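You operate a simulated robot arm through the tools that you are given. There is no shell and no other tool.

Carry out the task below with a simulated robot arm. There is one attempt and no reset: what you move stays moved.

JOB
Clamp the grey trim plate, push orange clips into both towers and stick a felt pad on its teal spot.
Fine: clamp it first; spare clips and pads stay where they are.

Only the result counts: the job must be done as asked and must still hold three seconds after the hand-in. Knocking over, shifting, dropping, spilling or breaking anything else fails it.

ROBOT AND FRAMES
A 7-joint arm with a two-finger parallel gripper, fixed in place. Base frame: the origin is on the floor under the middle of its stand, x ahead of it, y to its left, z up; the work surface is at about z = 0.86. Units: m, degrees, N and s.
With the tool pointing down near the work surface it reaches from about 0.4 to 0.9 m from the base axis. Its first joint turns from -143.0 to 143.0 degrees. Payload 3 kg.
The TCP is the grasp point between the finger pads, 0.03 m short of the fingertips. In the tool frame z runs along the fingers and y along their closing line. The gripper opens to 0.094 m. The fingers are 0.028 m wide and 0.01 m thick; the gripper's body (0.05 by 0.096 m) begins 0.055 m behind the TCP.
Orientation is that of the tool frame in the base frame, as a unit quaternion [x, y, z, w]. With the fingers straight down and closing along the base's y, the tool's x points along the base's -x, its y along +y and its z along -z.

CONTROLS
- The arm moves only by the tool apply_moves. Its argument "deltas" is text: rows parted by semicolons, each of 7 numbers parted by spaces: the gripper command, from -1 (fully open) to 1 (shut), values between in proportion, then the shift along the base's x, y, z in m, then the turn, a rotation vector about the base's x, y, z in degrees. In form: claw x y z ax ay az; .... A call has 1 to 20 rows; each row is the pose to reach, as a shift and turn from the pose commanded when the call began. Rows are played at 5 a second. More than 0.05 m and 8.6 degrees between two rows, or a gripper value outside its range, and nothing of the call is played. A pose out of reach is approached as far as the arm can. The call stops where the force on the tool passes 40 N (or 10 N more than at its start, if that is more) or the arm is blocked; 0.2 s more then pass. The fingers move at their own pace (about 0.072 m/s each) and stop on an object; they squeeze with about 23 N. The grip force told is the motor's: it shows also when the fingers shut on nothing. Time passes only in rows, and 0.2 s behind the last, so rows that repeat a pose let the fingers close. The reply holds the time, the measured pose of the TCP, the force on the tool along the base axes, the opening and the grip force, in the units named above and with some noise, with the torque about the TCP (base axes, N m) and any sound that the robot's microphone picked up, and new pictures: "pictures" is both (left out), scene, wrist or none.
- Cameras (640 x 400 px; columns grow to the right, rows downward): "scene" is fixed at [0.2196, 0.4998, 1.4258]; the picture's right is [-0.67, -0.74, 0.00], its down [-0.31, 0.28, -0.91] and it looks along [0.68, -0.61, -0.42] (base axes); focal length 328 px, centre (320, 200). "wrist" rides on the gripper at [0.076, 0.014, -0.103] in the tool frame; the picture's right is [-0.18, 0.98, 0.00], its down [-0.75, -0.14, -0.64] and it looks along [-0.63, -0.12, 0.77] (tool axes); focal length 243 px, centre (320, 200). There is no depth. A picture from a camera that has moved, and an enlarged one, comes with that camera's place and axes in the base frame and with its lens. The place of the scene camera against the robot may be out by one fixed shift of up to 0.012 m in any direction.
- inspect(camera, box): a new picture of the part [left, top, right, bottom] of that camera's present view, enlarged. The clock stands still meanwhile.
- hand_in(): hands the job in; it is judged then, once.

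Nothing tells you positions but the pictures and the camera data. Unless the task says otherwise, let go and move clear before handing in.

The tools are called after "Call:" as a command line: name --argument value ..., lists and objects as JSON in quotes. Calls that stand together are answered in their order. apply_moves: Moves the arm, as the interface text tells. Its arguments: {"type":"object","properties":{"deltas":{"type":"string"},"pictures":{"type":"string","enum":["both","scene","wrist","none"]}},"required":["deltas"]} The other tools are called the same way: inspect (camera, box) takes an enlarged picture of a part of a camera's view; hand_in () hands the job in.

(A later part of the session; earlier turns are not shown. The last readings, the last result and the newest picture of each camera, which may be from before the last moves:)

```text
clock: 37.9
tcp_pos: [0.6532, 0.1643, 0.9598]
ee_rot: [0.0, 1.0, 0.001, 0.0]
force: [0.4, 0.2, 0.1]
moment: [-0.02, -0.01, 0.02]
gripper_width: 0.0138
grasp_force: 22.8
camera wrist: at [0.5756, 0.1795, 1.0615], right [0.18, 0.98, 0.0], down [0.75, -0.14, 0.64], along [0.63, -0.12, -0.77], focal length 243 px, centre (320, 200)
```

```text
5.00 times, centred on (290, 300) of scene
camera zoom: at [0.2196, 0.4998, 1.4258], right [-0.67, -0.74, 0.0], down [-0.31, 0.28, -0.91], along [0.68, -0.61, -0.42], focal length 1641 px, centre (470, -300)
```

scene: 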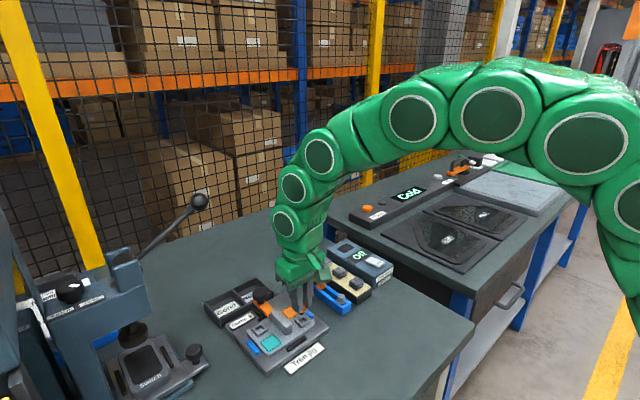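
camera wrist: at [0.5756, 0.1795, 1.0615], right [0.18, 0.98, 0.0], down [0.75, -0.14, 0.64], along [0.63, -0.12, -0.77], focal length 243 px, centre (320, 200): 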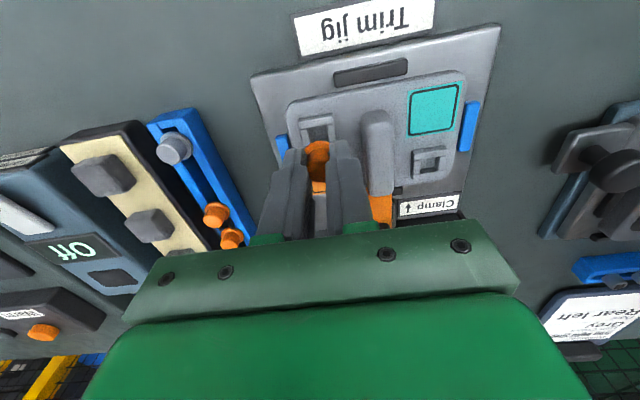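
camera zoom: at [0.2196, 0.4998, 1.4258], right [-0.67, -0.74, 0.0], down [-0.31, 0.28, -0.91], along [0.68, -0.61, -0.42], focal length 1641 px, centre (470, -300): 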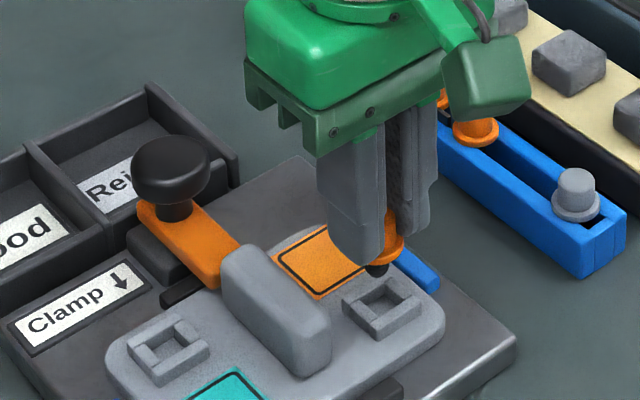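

Call:
inspect --camera "wrist" --box '[290, 120, 370, 200]'

Call:
inspect --camera "scene" --box '[285, 280, 335, 320]'

```text
5.00 times, centred on (330, 160) of wrist
camera zoom: at [0.5756, 0.1795, 1.0615], right [0.18, 0.98, 0.0], down [0.75, -0.14, 0.64], along [0.63, -0.12, -0.77], focal length 1213 px, centre (270, 400)
```

zoom: 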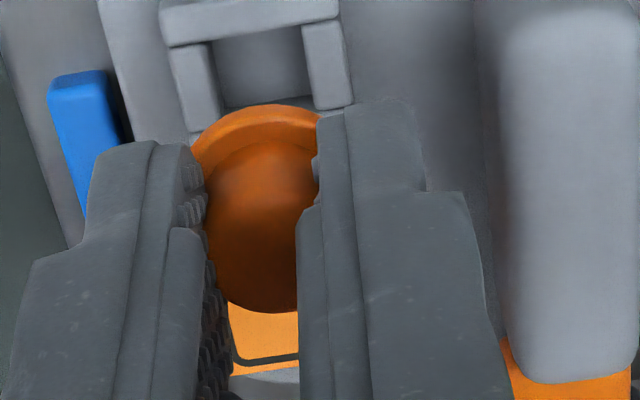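

```text
10.00 times, centred on (310, 300) of scene
camera zoom: at [0.2196, 0.4998, 1.4258], right [-0.67, -0.74, 0.0], down [-0.31, 0.28, -0.91], along [0.68, -0.61, -0.42], focal length 3282 px, centre (420, -800)
```

zoom: 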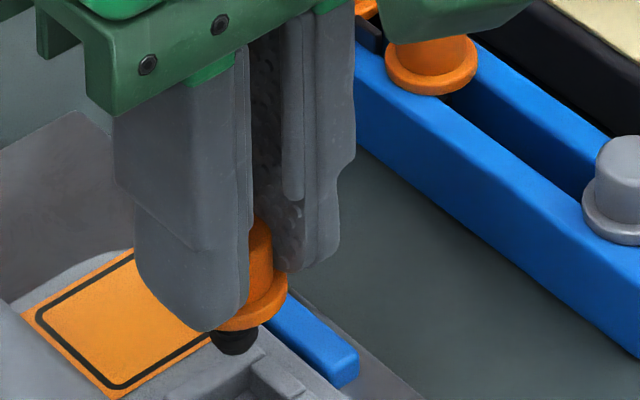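

The clip hangs straight over tower T1, with about 1 mm to correct in y. I'll lower it until the stem is just over the hole and check.

Call:
apply_moves --deltas "1 0 0.001 -0.008 0 0 0; 1 0 0.001 -0.016 0 0 0; 1 0 0.001 -0.016 0 0 0" --pictures "wrist"

Call:
inspect --camera "wrist" --box '[270, 100, 370, 200]'

Call:
inspect --camera "scene" --box '[280, 280, 340, 330]'

```text
clock: 38.6
tcp_pos: [0.6521, 0.1666, 0.9442]
ee_rot: [0.0, 1.0, -0.001, 0.0]
force: [-0.5, 0.1, -0.2]
moment: [-0.03, 0.01, 0.01]
gripper_width: 0.0139
grasp_force: 23.2
camera wrist: at [0.5754, 0.1807, 1.0454], right [0.18, 0.98, 0.0], down [0.75, -0.14, 0.64], along [0.63, -0.12, -0.77], focal length 243 px, centre (320, 200)
```

wrist: 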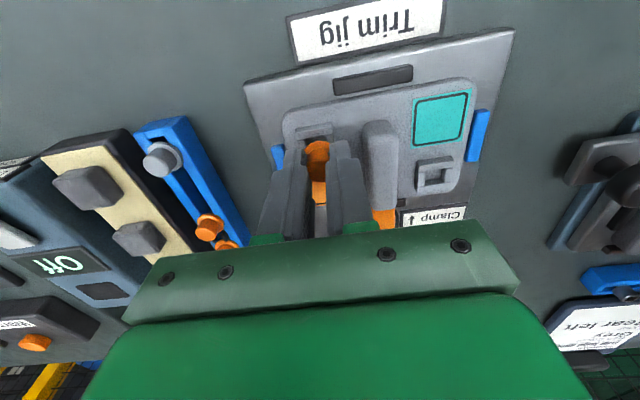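

```text
4.00 times, centred on (320, 150) of wrist
camera zoom: at [0.5754, 0.1807, 1.0454], right [0.18, 0.98, 0.0], down [0.75, -0.14, 0.64], along [0.63, -0.12, -0.77], focal length 970 px, centre (320, 400)
```

zoom: 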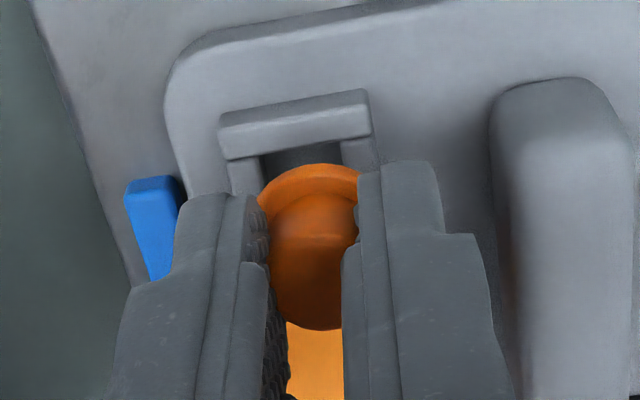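

```text
8.00 times, centred on (310, 305) of scene
camera zoom: at [0.2196, 0.4998, 1.4258], right [-0.67, -0.74, 0.0], down [-0.31, 0.28, -0.91], along [0.68, -0.61, -0.42], focal length 2626 px, centre (400, -640)
```

zoom: 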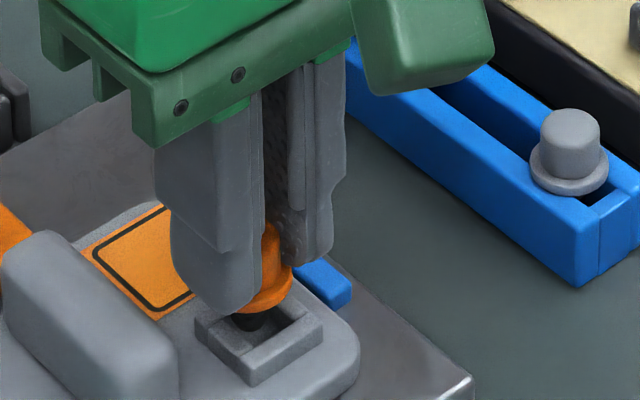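

The stem tip is right at the tower mouth, about 1.5 mm too far in +y. I'll correct that and press down in small steps while watching the force.

Call:
apply_moves --deltas "1 -0.0005 -0.0015 0 0 0 0; 1 -0.0005 -0.0015 -0.002 0 0 0; 1 -0.0005 -0.0015 -0.004 0 0 0; 1 -0.0005 -0.0015 -0.004 0 0 0" --pictures "none"

Call:
inspect --camera "scene" --box '[280, 280, 340, 330]'

```text
clock: 39.6
tcp_pos: [0.6518, 0.1653, 0.9399]
ee_rot: [0.0, 1.0, 0.001, -0.001]
force: [-0.5, -0.3, 0.5]
moment: [0.06, -0.03, 0.02]
gripper_width: 0.014
grasp_force: 22.8
```

```text
8.00 times, centred on (310, 305) of scene
camera zoom: at [0.2196, 0.4998, 1.4258], right [-0.67, -0.74, 0.0], down [-0.31, 0.28, -0.91], along [0.68, -0.61, -0.42], focal length 2626 px, centre (400, -640)
```

zoom: 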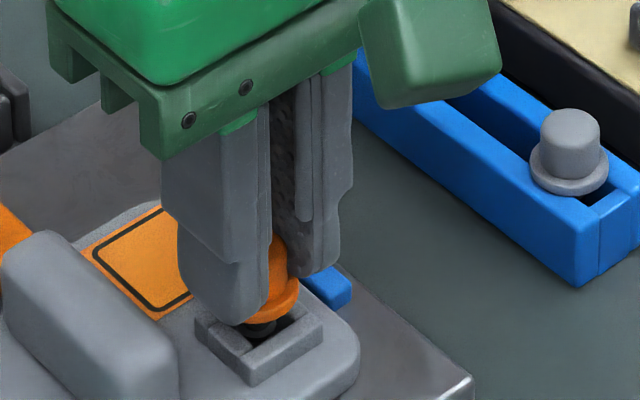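

Call:
apply_moves --deltas "1 0 0 -0.0015 0 0 0; 1 0 0 -0.003 0 0 0; 1 0 0 -0.0045 0 0 0; 1 0 0 -0.006 0 0 0; 1 0 0 -0.006 0 0 0" --pictures "none"

Call:
inspect --camera "scene" --box '[280, 280, 340, 330]'

Call:
inspect --camera "wrist" --box '[270, 100, 370, 200]'

```text
clock: 40.9
tcp_pos: [0.6519, 0.1629, 0.934]
ee_rot: [0.0, 1.0, 0.0, 0.0]
force: [-0.7, -0.2, 2.1]
moment: [-0.01, 0.02, 0.01]
gripper_width: 0.0138
grasp_force: 22.7
```

```text
8.00 times, centred on (310, 305) of scene
camera zoom: at [0.2196, 0.4998, 1.4258], right [-0.67, -0.74, 0.0], down [-0.31, 0.28, -0.91], along [0.68, -0.61, -0.42], focal length 2626 px, centre (400, -640)
```

zoom: 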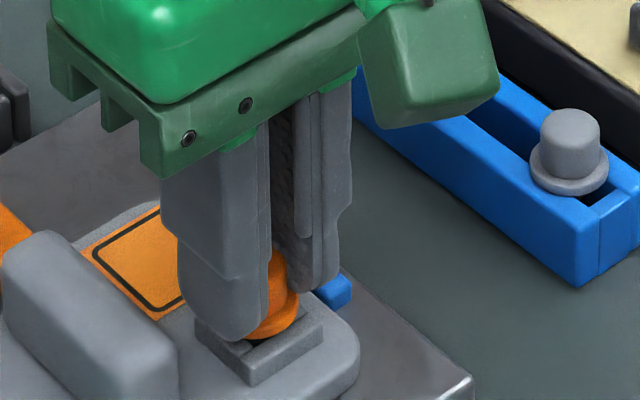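

```text
4.00 times, centred on (320, 150) of wrist
camera zoom: at [0.5748, 0.1792, 1.0353], right [0.18, 0.98, 0.0], down [0.75, -0.14, 0.64], along [0.63, -0.12, -0.77], focal length 970 px, centre (320, 400)
```

zoom: 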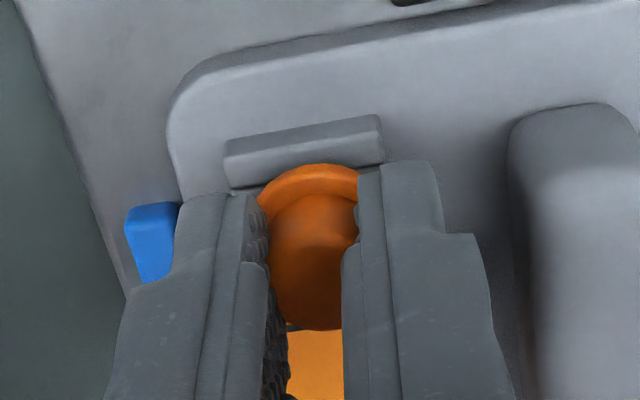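

Call:
apply_moves --deltas "1 0 0 -0.001 0 0 0; 1 0 0 -0.002 0 0 0; 1 0 0 -0.003 0 0 0; 1 0 0 -0.004 0 0 0; 1 0 0 -0.004 0 0 0" --pictures "none"

Call:
inspect --camera "scene" --box '[280, 280, 340, 330]'

```text
clock: 42.0
tcp_pos: [0.6511, 0.1641, 0.9296]
ee_rot: [0.0, 1.0, 0.0, 0.0]
force: [0.9, -13.0, 6.5]
moment: [-0.46, -0.05, -0.05]
gripper_width: 0.0141
grasp_force: 23.2
```

```text
8.00 times, centred on (310, 305) of scene
camera zoom: at [0.2196, 0.4998, 1.4258], right [-0.67, -0.74, 0.0], down [-0.31, 0.28, -0.91], along [0.68, -0.61, -0.42], focal length 2626 px, centre (400, -640)
```

zoom: 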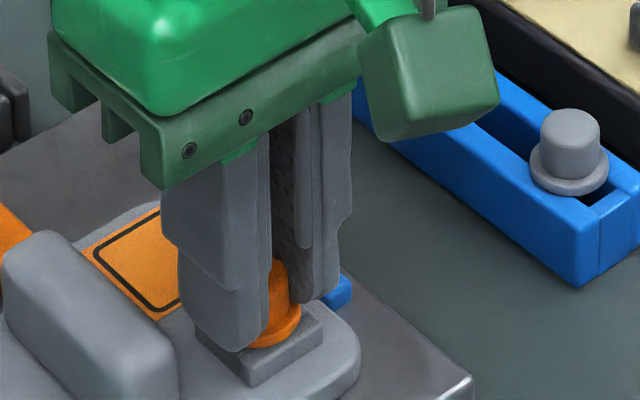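

The stem is in, but there is 13 N toward -y, so it is rubbing the +y wall. I'll ease -1 mm in y and keep pressing.

Call:
apply_moves --deltas "1 0 -0.001 0 0 0 0; 1 0 -0.001 0 0 0 0" --pictures "none"

Call:
apply_moves --deltas "1 0 0 -0.001 0 0 0; 1 0 0 -0.002 0 0 0; 1 0 0 -0.002 0 0 0" --pictures "none"

Call:
inspect --camera "scene" --box '[280, 280, 340, 330]'

```text
clock: 42.6
tcp_pos: [0.6511, 0.1625, 0.9299]
ee_rot: [0.0, 1.0, 0.0, 0.001]
force: [1.7, -2.7, 5.9]
moment: [-0.13, -0.09, -0.03]
gripper_width: 0.0138
grasp_force: 23.0
```

```text
clock: 43.5
tcp_pos: [0.6518, 0.1626, 0.9282]
ee_rot: [-0.001, 1.0, 0.0, 0.0]
force: [-1.5, -1.9, 19.5]
moment: [-0.05, 0.01, -0.02]
gripper_width: 0.0141
grasp_force: 22.9
```

```text
8.00 times, centred on (310, 305) of scene
camera zoom: at [0.2196, 0.4998, 1.4258], right [-0.67, -0.74, 0.0], down [-0.31, 0.28, -0.91], along [0.68, -0.61, -0.42], focal length 2626 px, centre (400, -640)
```

zoom: 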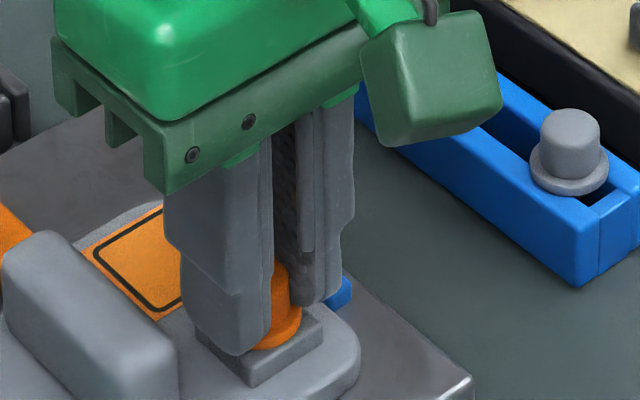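

Call:
apply_moves --deltas "1 0 0 -0.001 0 0 0; 1 0 0 -0.002 0 0 0; 1 0 0 -0.002 0 0 0" --pictures "none"

Call:
inspect --camera "scene" --box '[280, 280, 340, 330]'

```text
clock: 44.2
tcp_pos: [0.6526, 0.1633, 0.9258]
ee_rot: [0.0, 1.0, 0.0, 0.001]
force: [-2.1, -6.7, 36.9]
moment: [-0.22, 0.01, 0.03]
gripper_width: 0.0141
grasp_force: 23.0
```

```text
8.00 times, centred on (310, 305) of scene
camera zoom: at [0.2196, 0.4998, 1.4258], right [-0.67, -0.74, 0.0], down [-0.31, 0.28, -0.91], along [0.68, -0.61, -0.42], focal length 2626 px, centre (400, -640)
```

zoom: 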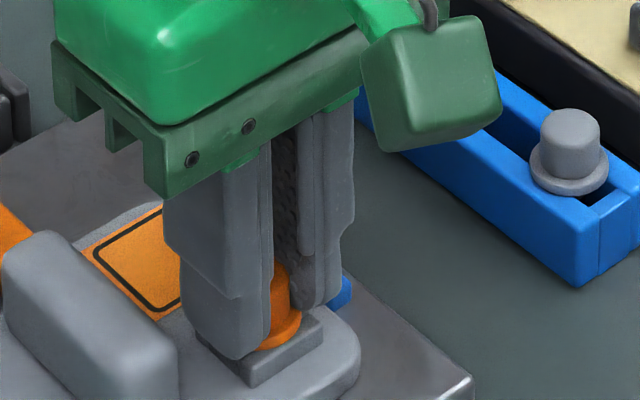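

Call:
apply_moves --deltas "1 0 0 -0.0005 0 0 0; 1 0 0 -0.001 0 0 0; 1 0 0 -0.001 0 0 0" --pictures "none"

Call:
inspect --camera "scene" --box '[280, 280, 340, 330]'

Call:
inspect --camera "wrist" --box '[270, 100, 370, 200]'

```text
clock: 44.8
tcp_pos: [0.6525, 0.1637, 0.9268]
ee_rot: [0.0, 1.0, 0.001, 0.002]
force: [-7.2, -4.9, 14.1]
moment: [-0.15, 0.21, -0.01]
gripper_width: 0.0141
grasp_force: 23.0
stopped in row 2: the force on the tool passed its limit at 48 N (the readings are from after the stop); the commanded pose is now the measured one
```

```text
8.00 times, centred on (310, 305) of scene
camera zoom: at [0.2196, 0.4998, 1.4258], right [-0.67, -0.74, 0.0], down [-0.31, 0.28, -0.91], along [0.68, -0.61, -0.42], focal length 2626 px, centre (400, -640)
```

zoom: 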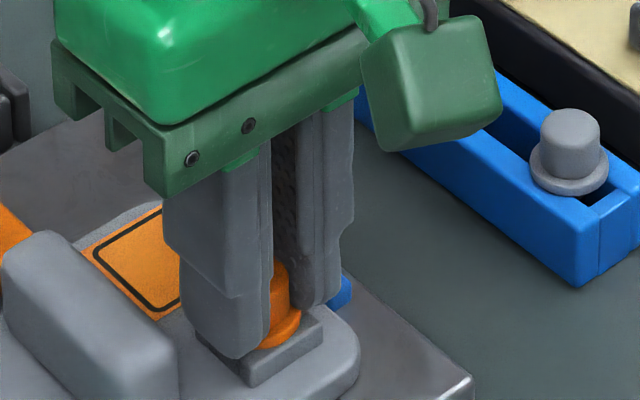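

```text
4.00 times, centred on (320, 150) of wrist
camera zoom: at [0.575, 0.1783, 1.0281], right [0.18, 0.98, 0.0], down [0.75, -0.14, 0.64], along [0.63, -0.12, -0.76], focal length 970 px, centre (320, 400)
```

zoom: 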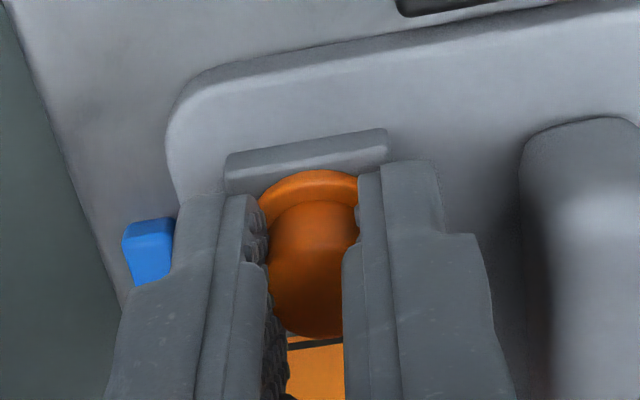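

The force peaked at 48 N with no click reported, and the flange looks close to flush. I'll release and rise a little to see how the clip sits.

Call:
apply_moves --deltas "0.5 0 0 0 0 0 0; 0.4 0 0 0 0 0 0; 0.4 0 0 0.01 0 0 0; 0.4 0 0 0.025 0 0 0; 0.4 0 0 0.04 0 0 0; 0.4 -0.02 0 0.06 0 0 0; 0.4 -0.02 0 0.06 0 0 0" --pictures "both"

Call:
inspect --camera "scene" --box '[270, 280, 340, 340]'

Call:
inspect --camera "wrist" --box '[250, 80, 390, 200]'

```text
clock: 46.4
tcp_pos: [0.6326, 0.1634, 0.9856]
ee_rot: [0.0, 1.0, 0.0, 0.001]
force: [-0.7, 0.0, 0.1]
moment: [0.0, -0.03, 0.01]
gripper_width: 0.0281
grasp_force: 0.1
camera wrist: at [0.5548, 0.1781, 1.0875], right [0.18, 0.98, 0.0], down [0.75, -0.14, 0.64], along [0.63, -0.12, -0.77], focal length 243 px, centre (320, 200)
```

scene: 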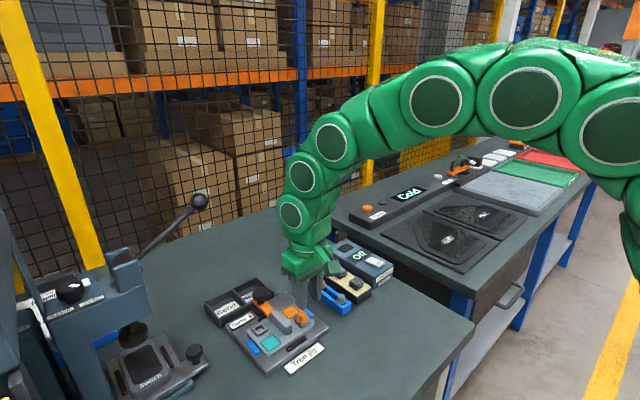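
wrist: 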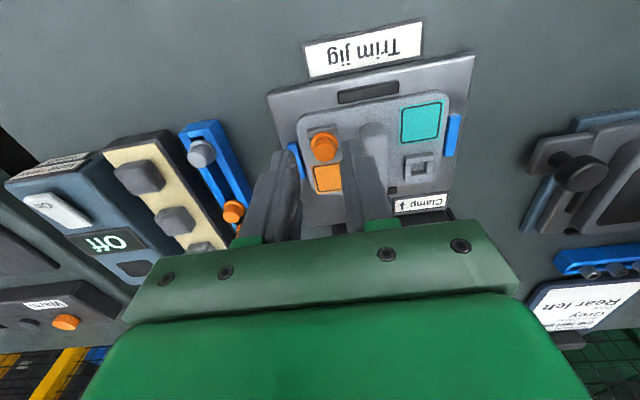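

```text
6.67 times, centred on (305, 310) of scene
camera zoom: at [0.2196, 0.4998, 1.4258], right [-0.67, -0.74, 0.0], down [-0.31, 0.28, -0.91], along [0.68, -0.61, -0.42], focal length 2188 px, centre (420, -533)
```

zoom: 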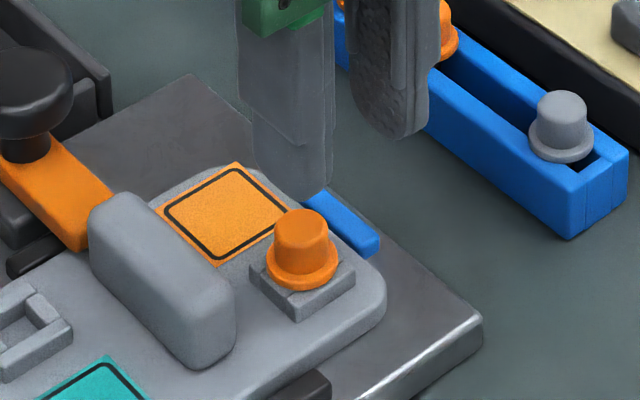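

```text
3.33 times, centred on (320, 140) of wrist
camera zoom: at [0.5548, 0.1781, 1.0875], right [0.18, 0.98, 0.0], down [0.75, -0.14, 0.64], along [0.63, -0.12, -0.77], focal length 809 px, centre (320, 400)
```

zoom: 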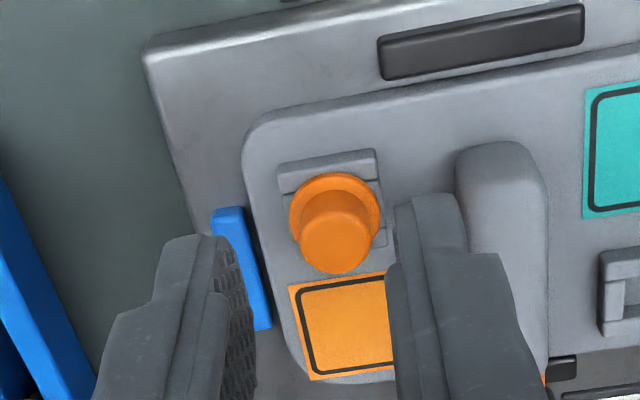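

The clip sits on the tower with its flange within about a millimetre of flush. To make sure it is fully home, I'll press on its cap with closed fingers.

Call:
apply_moves --deltas "1 0 0 0 0 0 0; 1 0.01 0.001 0 0 0 0; 1 0.0194 0.001 -0.01 0 0 0; 1 0.0194 0.001 -0.025 0 0 0; 1 0.0194 0.001 -0.035 0 0 0; 1 0.0194 0.001 -0.035 0 0 0" --pictures "wrist"

Call:
inspect --camera "scene" --box '[270, 270, 340, 330]'

```text
clock: 47.8
tcp_pos: [0.6519, 0.1645, 0.9511]
ee_rot: [0.001, 1.0, 0.0, 0.001]
force: [0.3, 0.6, -0.6]
moment: [-0.02, 0.0, 0.04]
gripper_width: 0.0002
grasp_force: 23.0
camera wrist: at [0.5746, 0.1793, 1.0523], right [0.18, 0.98, 0.0], down [0.75, -0.14, 0.64], along [0.63, -0.12, -0.76], focal length 243 px, centre (320, 200)
```

wrist: 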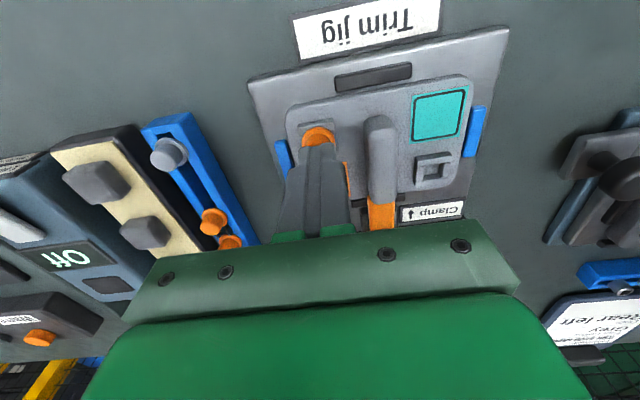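

```text
6.67 times, centred on (305, 300) of scene
camera zoom: at [0.2196, 0.4998, 1.4258], right [-0.67, -0.74, 0.0], down [-0.31, 0.28, -0.91], along [0.68, -0.61, -0.42], focal length 2188 px, centre (420, -467)
```

zoom: 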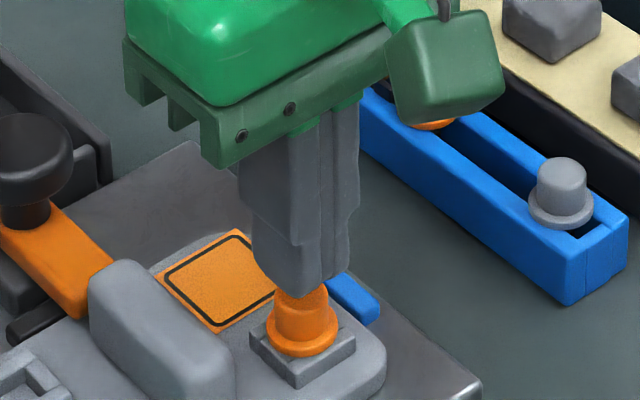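

Call:
apply_moves --deltas "1 0 0 -0.003 0 0 0; 1 0 0 -0.006 0 0 0; 1 0 0 -0.008 0 0 0; 1 0 0 -0.01 0 0 0; 1 0 0 -0.012 0 0 0; 1 0 0 -0.014 0 0 0; 1 0 0 -0.016 0 0 0; 1 0 0 -0.018 0 0 0; 1 0 0 -0.02 0 0 0" --pictures "none"

Call:
inspect --camera "scene" --box '[270, 270, 340, 330]'

```text
clock: 49.3
tcp_pos: [0.6522, 0.1637, 0.9404]
ee_rot: [0.0, 1.0, 0.001, 0.004]
force: [-4.5, -1.8, 13.8]
moment: [-0.04, 0.18, -0.01]
gripper_width: 0.0
grasp_force: 23.3
stopped in row 7: the force on the tool passed its limit at 43 N (the readings are from after the stop); the commanded pose is now the measured one
```

```text
6.67 times, centred on (305, 300) of scene
camera zoom: at [0.2196, 0.4998, 1.4258], right [-0.67, -0.74, 0.0], down [-0.31, 0.28, -0.91], along [0.68, -0.61, -0.42], focal length 2188 px, centre (420, -467)
```

zoom: 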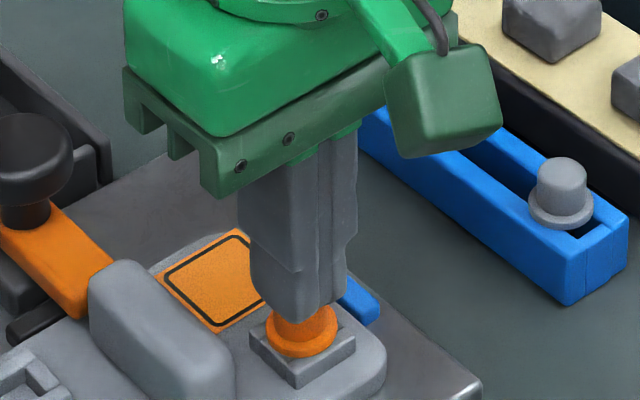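

Pressing to 43 N didn't move it any further: the cap top is at about 0.909, which fits a seated flange. I'll do a gentle pull test to see if it is latched, going up, opening, gripping the cap and lifting 2 mm.

Call:
apply_moves --deltas "1 0 0 0.005 0 0 0; 0.4 0 0 0.01 0 0 0; 0.4 0 0 0.01 0 0 0; 0.4 0 0.0005 0 0 0 0; 0.4 0 0.0005 -0.008 0 0 0; 0.4 0 0.0005 -0.0125 0 0 0; 1 0 0.0005 -0.0125 0 0 0; 1 0 0.0005 -0.0125 0 0 0; 1 0 0.0005 -0.0125 0 0 0" --pictures "none"

Call:
apply_moves --deltas "1 0 0 0.001 0 0 0; 1 0 0 0.002 0 0 0; 1 0 0 0.002 0 0 0" --pictures "none"

Call:
inspect --camera "scene" --box '[270, 270, 340, 330]'

```text
clock: 51.3
tcp_pos: [0.6532, 0.1657, 0.9265]
ee_rot: [0.001, 1.0, 0.001, 0.004]
force: [-3.1, -16.3, 15.2]
moment: [-0.58, 0.13, -0.03]
gripper_width: 0.0173
grasp_force: 23.0
```

```text
clock: 52.1
tcp_pos: [0.6525, 0.1652, 0.927]
ee_rot: [0.0, 1.0, 0.0, 0.002]
force: [2.5, -22.9, -3.3]
moment: [-0.75, -0.1, 0.0]
gripper_width: 0.014
grasp_force: 23.4
```

```text
6.67 times, centred on (305, 300) of scene
camera zoom: at [0.2196, 0.4998, 1.4258], right [-0.67, -0.74, 0.0], down [-0.31, 0.28, -0.91], along [0.68, -0.61, -0.42], focal length 2188 px, centre (420, -467)
```

zoom: 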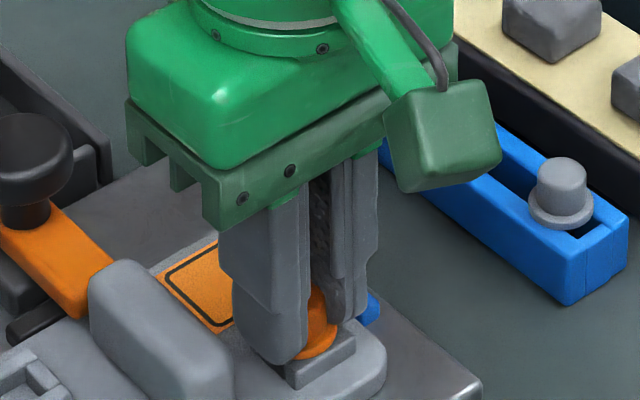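

Call:
apply_moves --deltas "1 0 -0.001 0 0 0 0; 1 0 -0.002 0 0 0 0; 1 0 -0.002 0 0 0 0" --pictures "none"

Call:
apply_moves --deltas "1 0 0 0.001 0 0 0; 1 0 0 0.002 0 0 0; 1 0 0 0.002 0 0 0" --pictures "wrist"

Call:
inspect --camera "scene" --box '[270, 270, 340, 330]'

```text
clock: 52.9
tcp_pos: [0.652, 0.1627, 0.9283]
ee_rot: [0.0, 1.0, 0.0, 0.003]
force: [1.8, -0.9, -5.8]
moment: [-0.02, -0.03, -0.03]
gripper_width: 0.0143
grasp_force: 23.6
```

```text
clock: 53.7
tcp_pos: [0.6516, 0.164, 0.9293]
ee_rot: [0.0, 1.0, 0.001, 0.002]
force: [-0.7, -1.9, -1.3]
moment: [-0.06, 0.07, 0.01]
gripper_width: 0.0138
grasp_force: 23.0
camera wrist: at [0.5749, 0.1783, 1.0315], right [0.18, 0.98, 0.0], down [0.75, -0.14, 0.65], along [0.64, -0.12, -0.76], focal length 243 px, centre (320, 200)
```

wrist: 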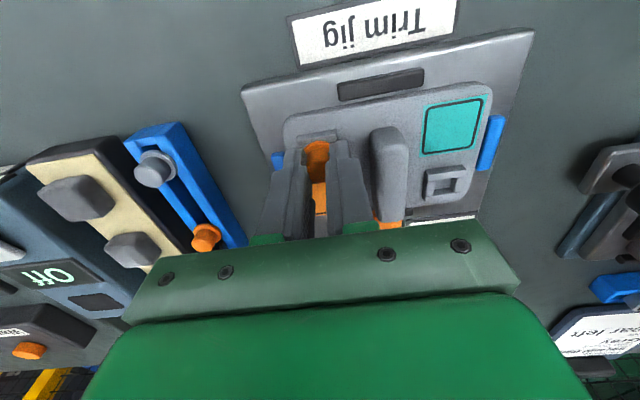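

```text
6.67 times, centred on (305, 300) of scene
camera zoom: at [0.2196, 0.4998, 1.4258], right [-0.67, -0.74, 0.0], down [-0.31, 0.28, -0.91], along [0.68, -0.61, -0.42], focal length 2188 px, centre (420, -467)
```

zoom: 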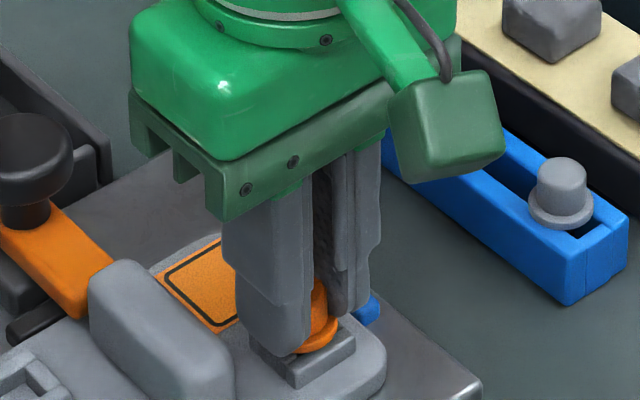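

Lifting met almost no resistance, so the clip is in the hole but not latched. It also seems off-centre in y. While holding it in the hole, I'll find the hole's centre by feeling for the walls in y and x.

Call:
apply_moves --deltas "1 0 -0.001 0 0 0 0; 1 0 -0.001 0 0 0 0" --pictures "none"

Call:
apply_moves --deltas "1 0 -0.001 0 0 0 0; 1 0 -0.001 0 0 0 0" --pictures "none"

Call:
apply_moves --deltas "1 0 -0.001 0 0 0 0; 1 0 -0.001 0 0 0 0" --pictures "none"

```text
clock: 54.3
tcp_pos: [0.651, 0.1623, 0.93]
ee_rot: [0.0, 1.0, 0.0, 0.003]
force: [2.9, 6.6, -0.1]
moment: [0.21, -0.1, 0.02]
gripper_width: 0.0141
grasp_force: 23.0
```

```text
clock: 54.9
tcp_pos: [0.6525, 0.1618, 0.93]
ee_rot: [0.0, 1.0, 0.001, 0.004]
force: [5.0, 13.7, 1.6]
moment: [0.47, -0.16, -0.01]
gripper_width: 0.0137
grasp_force: 23.4
```

```text
clock: 55.5
tcp_pos: [0.6527, 0.1604, 0.9299]
ee_rot: [0.0, 1.0, 0.001, 0.004]
force: [3.2, 19.5, 4.4]
moment: [0.66, -0.12, 0.03]
gripper_width: 0.0135
grasp_force: 22.5
```

Call:
apply_moves --deltas "1 0 0.0015 0 0 0 0; 1 0 0.0027 0 0 0 0; 1 0 0.0027 0 0 0 0" --pictures "none"

Call:
apply_moves --deltas "1 0.001 0 0 0 0 0; 1 0.0015 0 0 0 0 0; 1 0.0015 0 0 0 0 0" --pictures "none"

Call:
apply_moves --deltas "1 -0.0015 0 0 0 0 0; 1 -0.003 0 0 0 0 0; 1 -0.003 0 0 0 0 0" --pictures "none"

```text
clock: 56.3
tcp_pos: [0.6517, 0.1621, 0.9303]
ee_rot: [0.0, 1.0, 0.0, 0.004]
force: [1.2, -4.1, 2.1]
moment: [-0.12, -0.05, 0.01]
gripper_width: 0.014
grasp_force: 23.0
```

```text
clock: 57.1
tcp_pos: [0.6535, 0.163, 0.9295]
ee_rot: [0.0, 1.0, 0.001, 0.002]
force: [-17.4, -4.5, -0.3]
moment: [-0.17, 0.56, 0.01]
gripper_width: 0.0143
grasp_force: 22.9
```

```text
clock: 57.9
tcp_pos: [0.6527, 0.163, 0.9313]
ee_rot: [0.0, 1.0, 0.001, 0.004]
force: [14.9, 0.0, -5.0]
moment: [-0.03, -0.53, -0.02]
gripper_width: 0.0139
grasp_force: 22.9
```

The hole is snug and the current position is its centre within about 0.2 mm. I'll re-centre x, square the tool and press again in 1 mm steps to read the force profile.

Call:
apply_moves --deltas "1 0.0007 0 0 0 0 0; 1 0.0014 0 0 0 0.4 0; 1 0.0014 0 0 0 0.4 0" --pictures "none"

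Call:
apply_moves --deltas "1 0 0 -0.0005 0 0 0; 1 0 0 -0.001 0 0 0; 1 0 0 -0.001 0 0 0" --pictures "none"

Call:
apply_moves --deltas "1 0 0 -0.0005 0 0 0; 1 0 0 -0.001 0 0 0; 1 0 0 -0.001 0 0 0" --pictures "none"

Call:
apply_moves --deltas "1 0 0 -0.0005 0 0 0; 1 0 0 -0.001 0 0 0; 1 0 0 -0.001 0 0 0" --pictures "none"

```text
clock: 58.7
tcp_pos: [0.6512, 0.1622, 0.9306]
ee_rot: [0.0, 1.0, 0.002, 0.0]
force: [4.1, 1.9, 5.1]
moment: [0.04, -0.14, 0.01]
gripper_width: 0.0139
grasp_force: 22.7
```

```text
clock: 59.5
tcp_pos: [0.6513, 0.1624, 0.9291]
ee_rot: [0.0, 1.0, 0.001, -0.001]
force: [3.1, 1.4, 6.5]
moment: [0.09, -0.1, -0.01]
gripper_width: 0.014
grasp_force: 23.1
```

```text
clock: 60.3
tcp_pos: [0.6525, 0.1621, 0.9285]
ee_rot: [0.0, 1.0, 0.001, -0.001]
force: [1.8, -0.1, 4.9]
moment: [-0.04, -0.07, 0.04]
gripper_width: 0.014
grasp_force: 23.3
```

```text
clock: 61.1
tcp_pos: [0.6509, 0.1628, 0.9272]
ee_rot: [0.0, 1.0, 0.002, 0.001]
force: [-0.1, -2.2, 20.5]
moment: [-0.08, -0.01, -0.01]
gripper_width: 0.0138
grasp_force: 23.1
```

Call:
apply_moves --deltas "1 0 0 -0.0005 0 0 0; 1 0 0 -0.001 0 0 0; 1 0 0 -0.0015 0 0 0; 1 0 0 -0.0015 0 0 0" --pictures "none"

Call:
apply_moves --deltas "1 0 0 -0.0005 0 0 0; 1 0 0 -0.0005 0 0 0" --pictures "none"

```text
clock: 62.1
tcp_pos: [0.6514, 0.162, 0.9275]
ee_rot: [-0.001, 1.0, 0.001, 0.0]
force: [-0.5, 0.5, 40.0]
moment: [-0.02, -0.07, -0.01]
gripper_width: 0.0138
grasp_force: 23.3
```

```text
clock: 62.7
tcp_pos: [0.6519, 0.162, 0.9259]
ee_rot: [0.001, 1.0, 0.0, 0.0]
force: [-0.4, -1.2, 47.9]
moment: [-0.03, -0.05, -0.03]
gripper_width: 0.0138
grasp_force: 23.4
```

It's now a hard stop at 48 N, with smooth 5 N friction before it. I'll release and take a close look at whether the flange is flush with the tower.

Call:
apply_moves --deltas "0.5 0 0 0.001 0 0 0; 0.4 0 0 0.001 0 0 0; 0.4 0 0 0.001 0 0 0; 0.4 0 0 0.012 0 0 0; 0.4 0 0 0.03 0 0 0; 0.4 -0.02 -0.02 0.05 0 0 0; 0.4 -0.04 -0.05 0.06 0 0 0; 0.4 -0.06 -0.07 0.06 0 0 0; 0.4 -0.06 -0.07 0.06 0 0 0" --pictures "both"

Call:
inspect --camera "scene" --box '[285, 300, 325, 330]'

Call:
inspect --camera "wrist" --box '[330, 100, 480, 220]'

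```text
clock: 64.7
tcp_pos: [0.5905, 0.0916, 0.9846]
ee_rot: [0.0, 1.0, 0.001, -0.001]
force: [0.0, 0.5, -0.4]
moment: [-0.01, -0.01, 0.03]
gripper_width: 0.0282
grasp_force: 0.1
camera wrist: at [0.5147, 0.1071, 1.0878], right [0.18, 0.98, 0.0], down [0.75, -0.14, 0.64], along [0.63, -0.12, -0.77], focal length 243 px, centre (320, 200)
```

scene: 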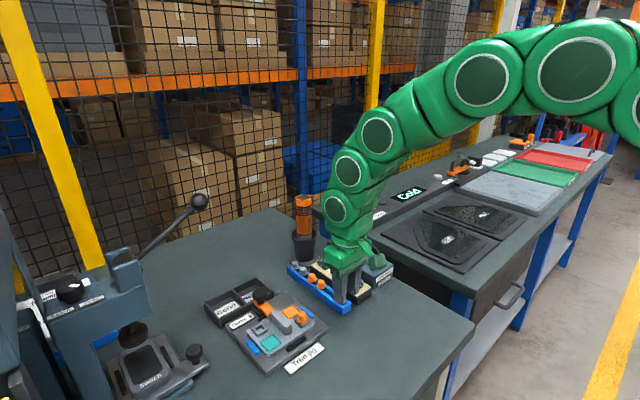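
wrist: 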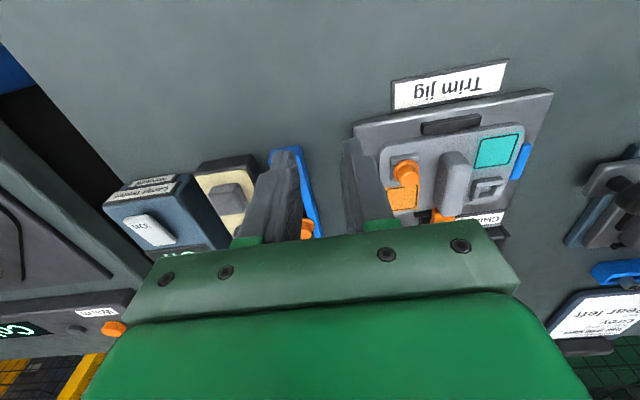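

```text
13.33 times, centred on (305, 315) of scene
camera zoom: at [0.2196, 0.4998, 1.4258], right [-0.67, -0.74, 0.0], down [-0.31, 0.28, -0.91], along [0.68, -0.61, -0.42], focal length 4376 px, centre (520, -1333)
```

zoom: 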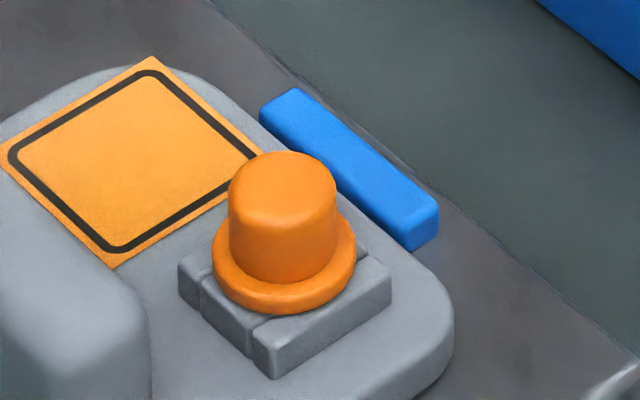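

```text
3.33 times, centred on (405, 160) of wrist
camera zoom: at [0.5147, 0.1071, 1.0878], right [0.18, 0.98, 0.0], down [0.75, -0.14, 0.64], along [0.63, -0.12, -0.77], focal length 809 px, centre (37, 333)
```

zoom: 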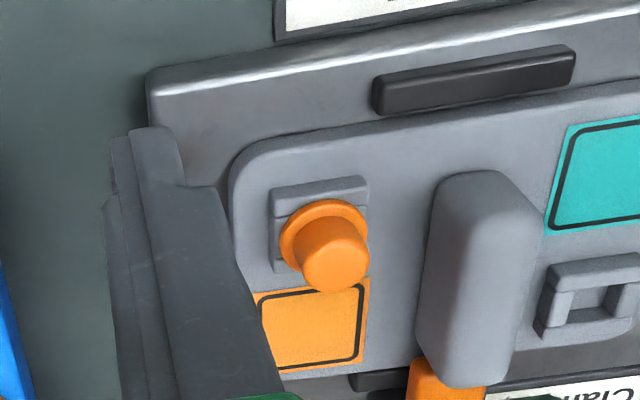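

At 13× zoom the flange lies flush on tower T1, so the first clip is fully home as a press fit. Now the second orange clip, near (0.714, 0.0505).

Call:
apply_moves --deltas "0.4 0.03 -0.01 0 0 0 0; 0.4 0.065 -0.022 0 0 0 0; 0.4 0.1 -0.035 0 0 0 0; 0.1 0.1235 -0.0411 -0.01 0 0 0; 0.1 0.1235 -0.0411 -0.03 0 0 0; 0.1 0.1235 -0.0411 -0.03 0 0 0" --pictures "wrist"

Call:
inspect --camera "wrist" --box '[250, 80, 390, 200]'

```text
clock: 66.1
tcp_pos: [0.7172, 0.0521, 0.9552]
ee_rot: [-0.001, 1.0, 0.001, 0.0]
force: [0.7, 0.1, -0.5]
moment: [0.0, -0.05, 0.03]
gripper_width: 0.0424
grasp_force: 0.0
camera wrist: at [0.6389, 0.0666, 1.0576], right [0.18, 0.98, 0.0], down [0.75, -0.14, 0.64], along [0.63, -0.12, -0.77], focal length 243 px, centre (320, 200)
```

wrist: 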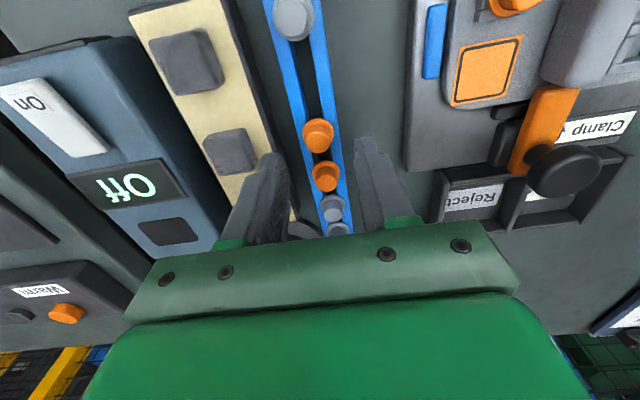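

```text
3.33 times, centred on (320, 140) of wrist
camera zoom: at [0.6389, 0.0666, 1.0576], right [0.18, 0.98, 0.0], down [0.75, -0.14, 0.64], along [0.63, -0.12, -0.77], focal length 809 px, centre (320, 400)
```

zoom: 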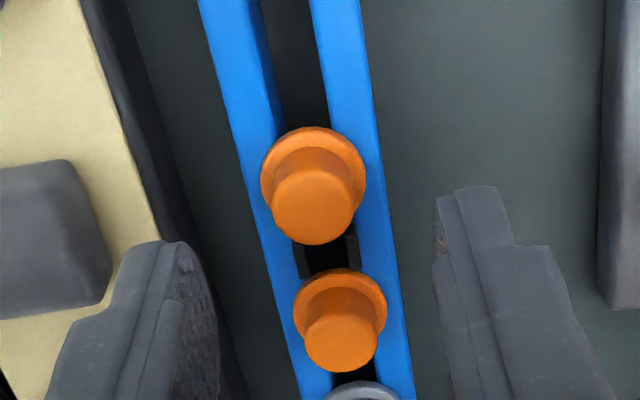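

Call:
apply_moves --deltas "0.1 0 -0.0015 -0.012 0 0 0; 0.1 0 -0.0015 -0.026 0 0 0; 0.1 0 -0.0015 -0.036 0 0 0; 0.1 0 -0.0015 -0.036 0 0 0" --pictures "wrist"

Call:
inspect --camera "wrist" --box '[250, 100, 390, 220]'

Call:
inspect --camera "scene" --box '[280, 240, 380, 310]'

```text
clock: 67.1
tcp_pos: [0.7153, 0.05, 0.9202]
ee_rot: [0.0, 1.0, 0.001, -0.001]
force: [0.5, -0.1, 0.2]
moment: [-0.03, 0.02, 0.02]
gripper_width: 0.0423
grasp_force: 0.0
camera wrist: at [0.6389, 0.0654, 1.0211], right [0.18, 0.98, 0.0], down [0.75, -0.14, 0.64], along [0.63, -0.12, -0.77], focal length 243 px, centre (320, 200)
```

wrist: 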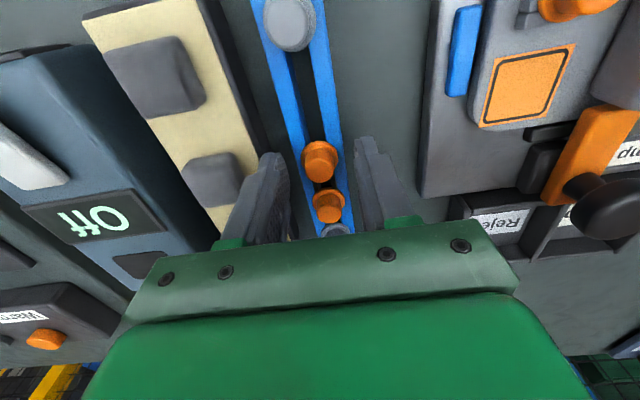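

```text
3.33 times, centred on (320, 160) of wrist
camera zoom: at [0.6389, 0.0654, 1.0211], right [0.18, 0.98, 0.0], down [0.75, -0.14, 0.64], along [0.63, -0.12, -0.77], focal length 809 px, centre (320, 333)
```

zoom: 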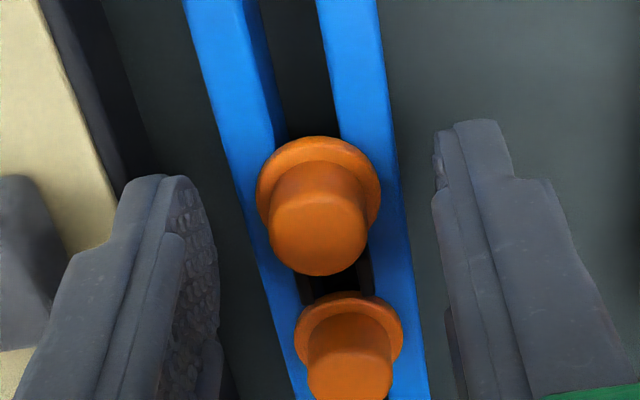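

```text
5.71 times, centred on (330, 275) of scene
camera zoom: at [0.2196, 0.4998, 1.4258], right [-0.67, -0.74, 0.0], down [-0.31, 0.28, -0.91], along [0.68, -0.61, -0.42], focal length 1875 px, centre (263, -229)
```

zoom: 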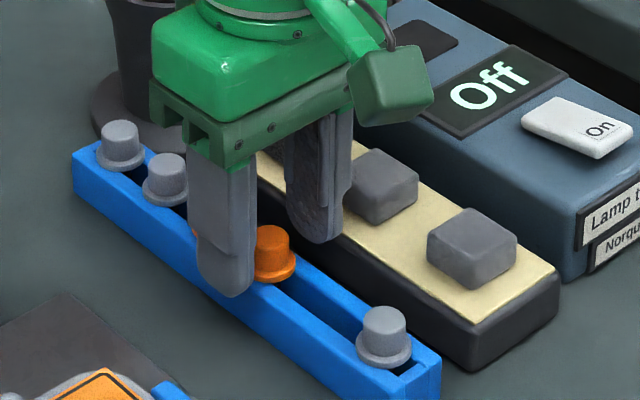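

Call:
apply_moves --deltas "0.4 0 0 -0.001 0 0 0; 1 0 0 -0.001 0 0 0; 1 0 0 -0.001 0 0 0; 1 0 0 -0.001 0 0 0; 1 0 0 -0.001 0 0 0" --pictures "none"

Call:
apply_moves --deltas "1 0 0 0.005 0 0 0; 1 0 0 0.012 0 0 0; 1 0 0 0.022 0 0 0; 1 0 0 0.034 0 0 0; 1 0 0 0.05 0 0 0; 1 0 0 0.05 0 0 0" --pictures "both"

Call:
inspect --camera "wrist" --box '[250, 100, 390, 220]'

Call:
inspect --camera "scene" --box '[270, 220, 370, 290]'

```text
clock: 68.3
tcp_pos: [0.7158, 0.0512, 0.9175]
ee_rot: [0.0, 1.0, 0.001, -0.001]
force: [0.2, 0.9, 1.1]
moment: [0.01, -0.02, 0.0]
gripper_width: 0.0079
grasp_force: 23.1
```

```text
clock: 69.7
tcp_pos: [0.7154, 0.0498, 0.9678]
ee_rot: [0.001, 1.0, 0.0, -0.002]
force: [-0.2, 0.1, 0.2]
moment: [-0.03, -0.02, -0.01]
gripper_width: 0.0079
grasp_force: 22.7
camera wrist: at [0.6385, 0.0653, 1.0705], right [0.18, 0.98, 0.0], down [0.75, -0.14, 0.64], along [0.63, -0.12, -0.77], focal length 243 px, centre (320, 200)
```

scene: 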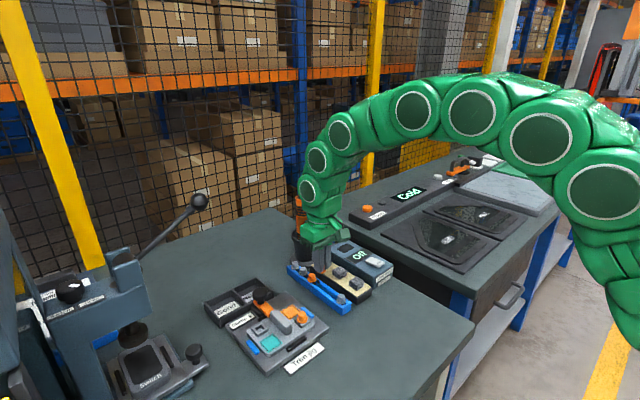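
wrist: 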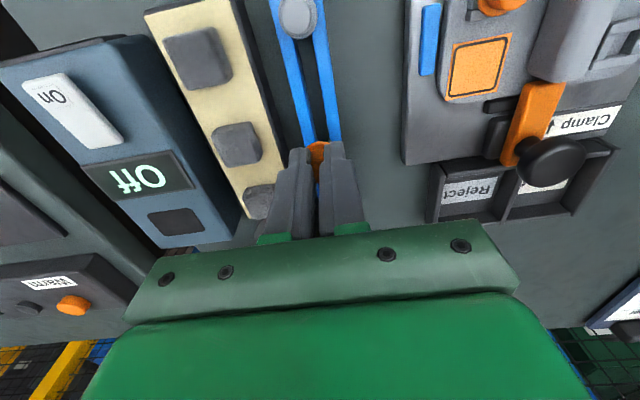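

```text
3.33 times, centred on (320, 160) of wrist
camera zoom: at [0.6385, 0.0653, 1.0705], right [0.18, 0.98, 0.0], down [0.75, -0.14, 0.64], along [0.63, -0.12, -0.77], focal length 809 px, centre (320, 333)
```

zoom: 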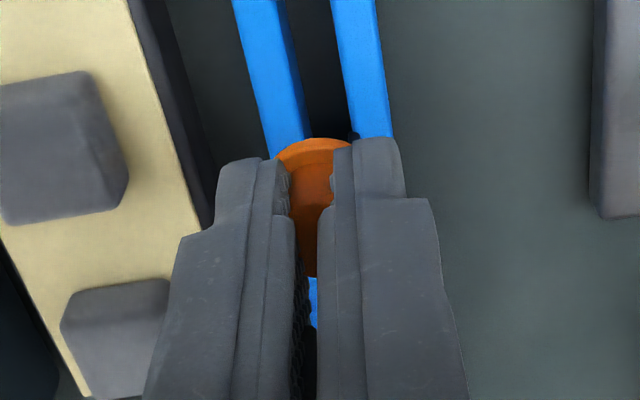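

```text
5.71 times, centred on (320, 255) of scene
camera zoom: at [0.2196, 0.4998, 1.4258], right [-0.67, -0.74, 0.0], down [-0.31, 0.28, -0.91], along [0.68, -0.61, -0.42], focal length 1875 px, centre (320, -114)
```

zoom: 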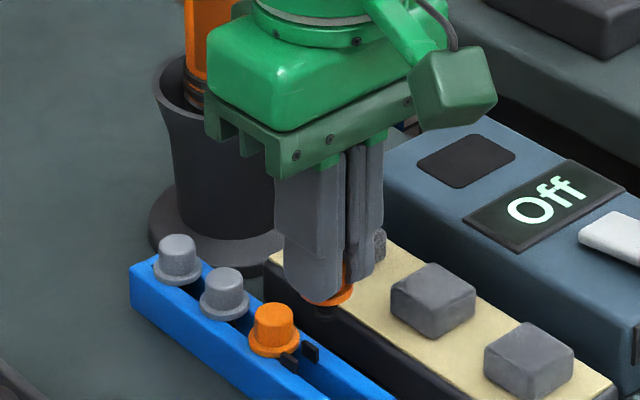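

Clip 2 is in hand. I'll carry it over the jig at a safe height to hover above tower T2, near (0.693, 0.245).

Call:
apply_moves --deltas "1 0 0.02 0.02 0 0 0; 1 -0.005 0.06 0.02 0 0 0; 1 -0.013 0.1 0.02 0 0 0; 1 -0.02 0.14 0.02 0 0 0; 1 -0.0224 0.175 0.02 0 0 0; 1 -0.0224 0.1954 0.02 0 0 0; 1 -0.0224 0.1954 0 0 0 0; 1 -0.0224 0.1954 -0.01 0 0 0; 1 -0.0224 0.1954 -0.01 0 0 0" --pictures "both"

Call:
inspect --camera "wrist" --box '[250, 80, 390, 200]'

Call:
inspect --camera "scene" --box '[225, 290, 295, 350]'

```text
clock: 71.7
tcp_pos: [0.6921, 0.2464, 0.9569]
ee_rot: [0.0, 1.0, 0.0, 0.0]
force: [0.0, 0.2, -0.1]
moment: [0.01, -0.01, -0.01]
gripper_width: 0.008
grasp_force: 23.4
camera wrist: at [0.616, 0.2613, 1.0597], right [0.18, 0.98, 0.0], down [0.75, -0.14, 0.64], along [0.63, -0.12, -0.77], focal length 243 px, centre (320, 200)
```

scene: 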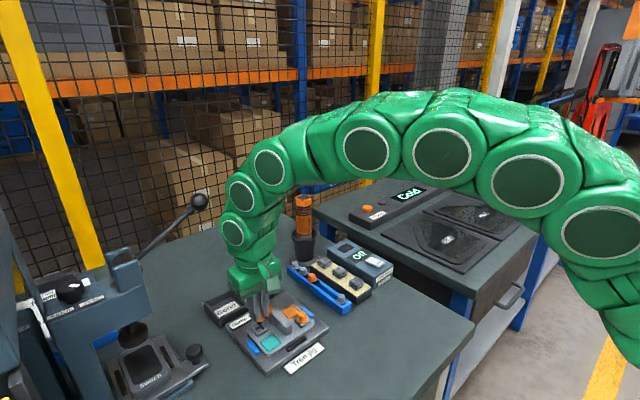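
wrist: 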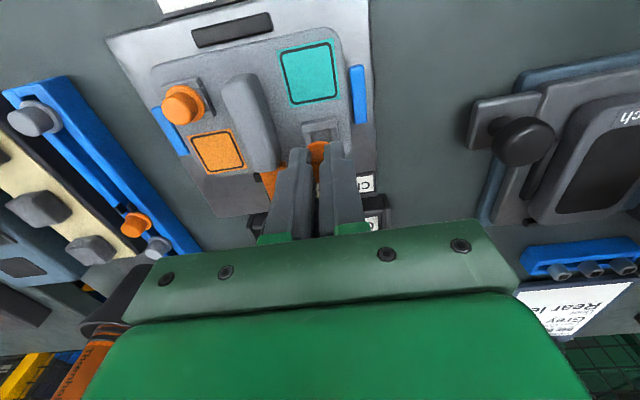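

```text
3.33 times, centred on (320, 140) of wrist
camera zoom: at [0.616, 0.2613, 1.0597], right [0.18, 0.98, 0.0], down [0.75, -0.14, 0.64], along [0.63, -0.12, -0.77], focal length 809 px, centre (320, 400)
```

zoom: 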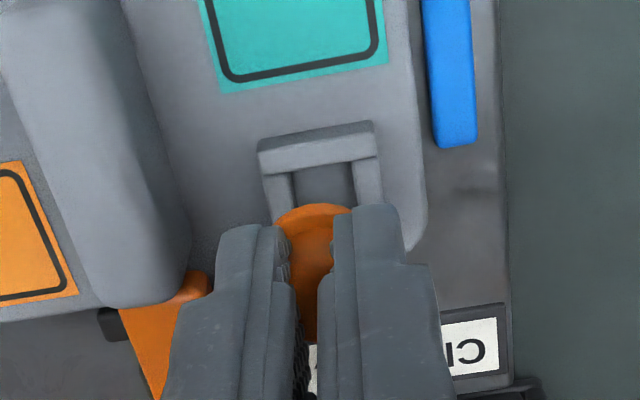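

```text
6.67 times, centred on (260, 320) of scene
camera zoom: at [0.2196, 0.4998, 1.4258], right [-0.67, -0.74, 0.0], down [-0.31, 0.28, -0.91], along [0.68, -0.61, -0.42], focal length 2188 px, centre (720, -600)
```

zoom: 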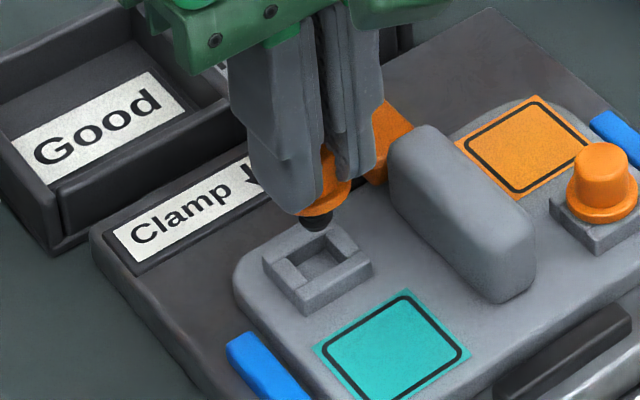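

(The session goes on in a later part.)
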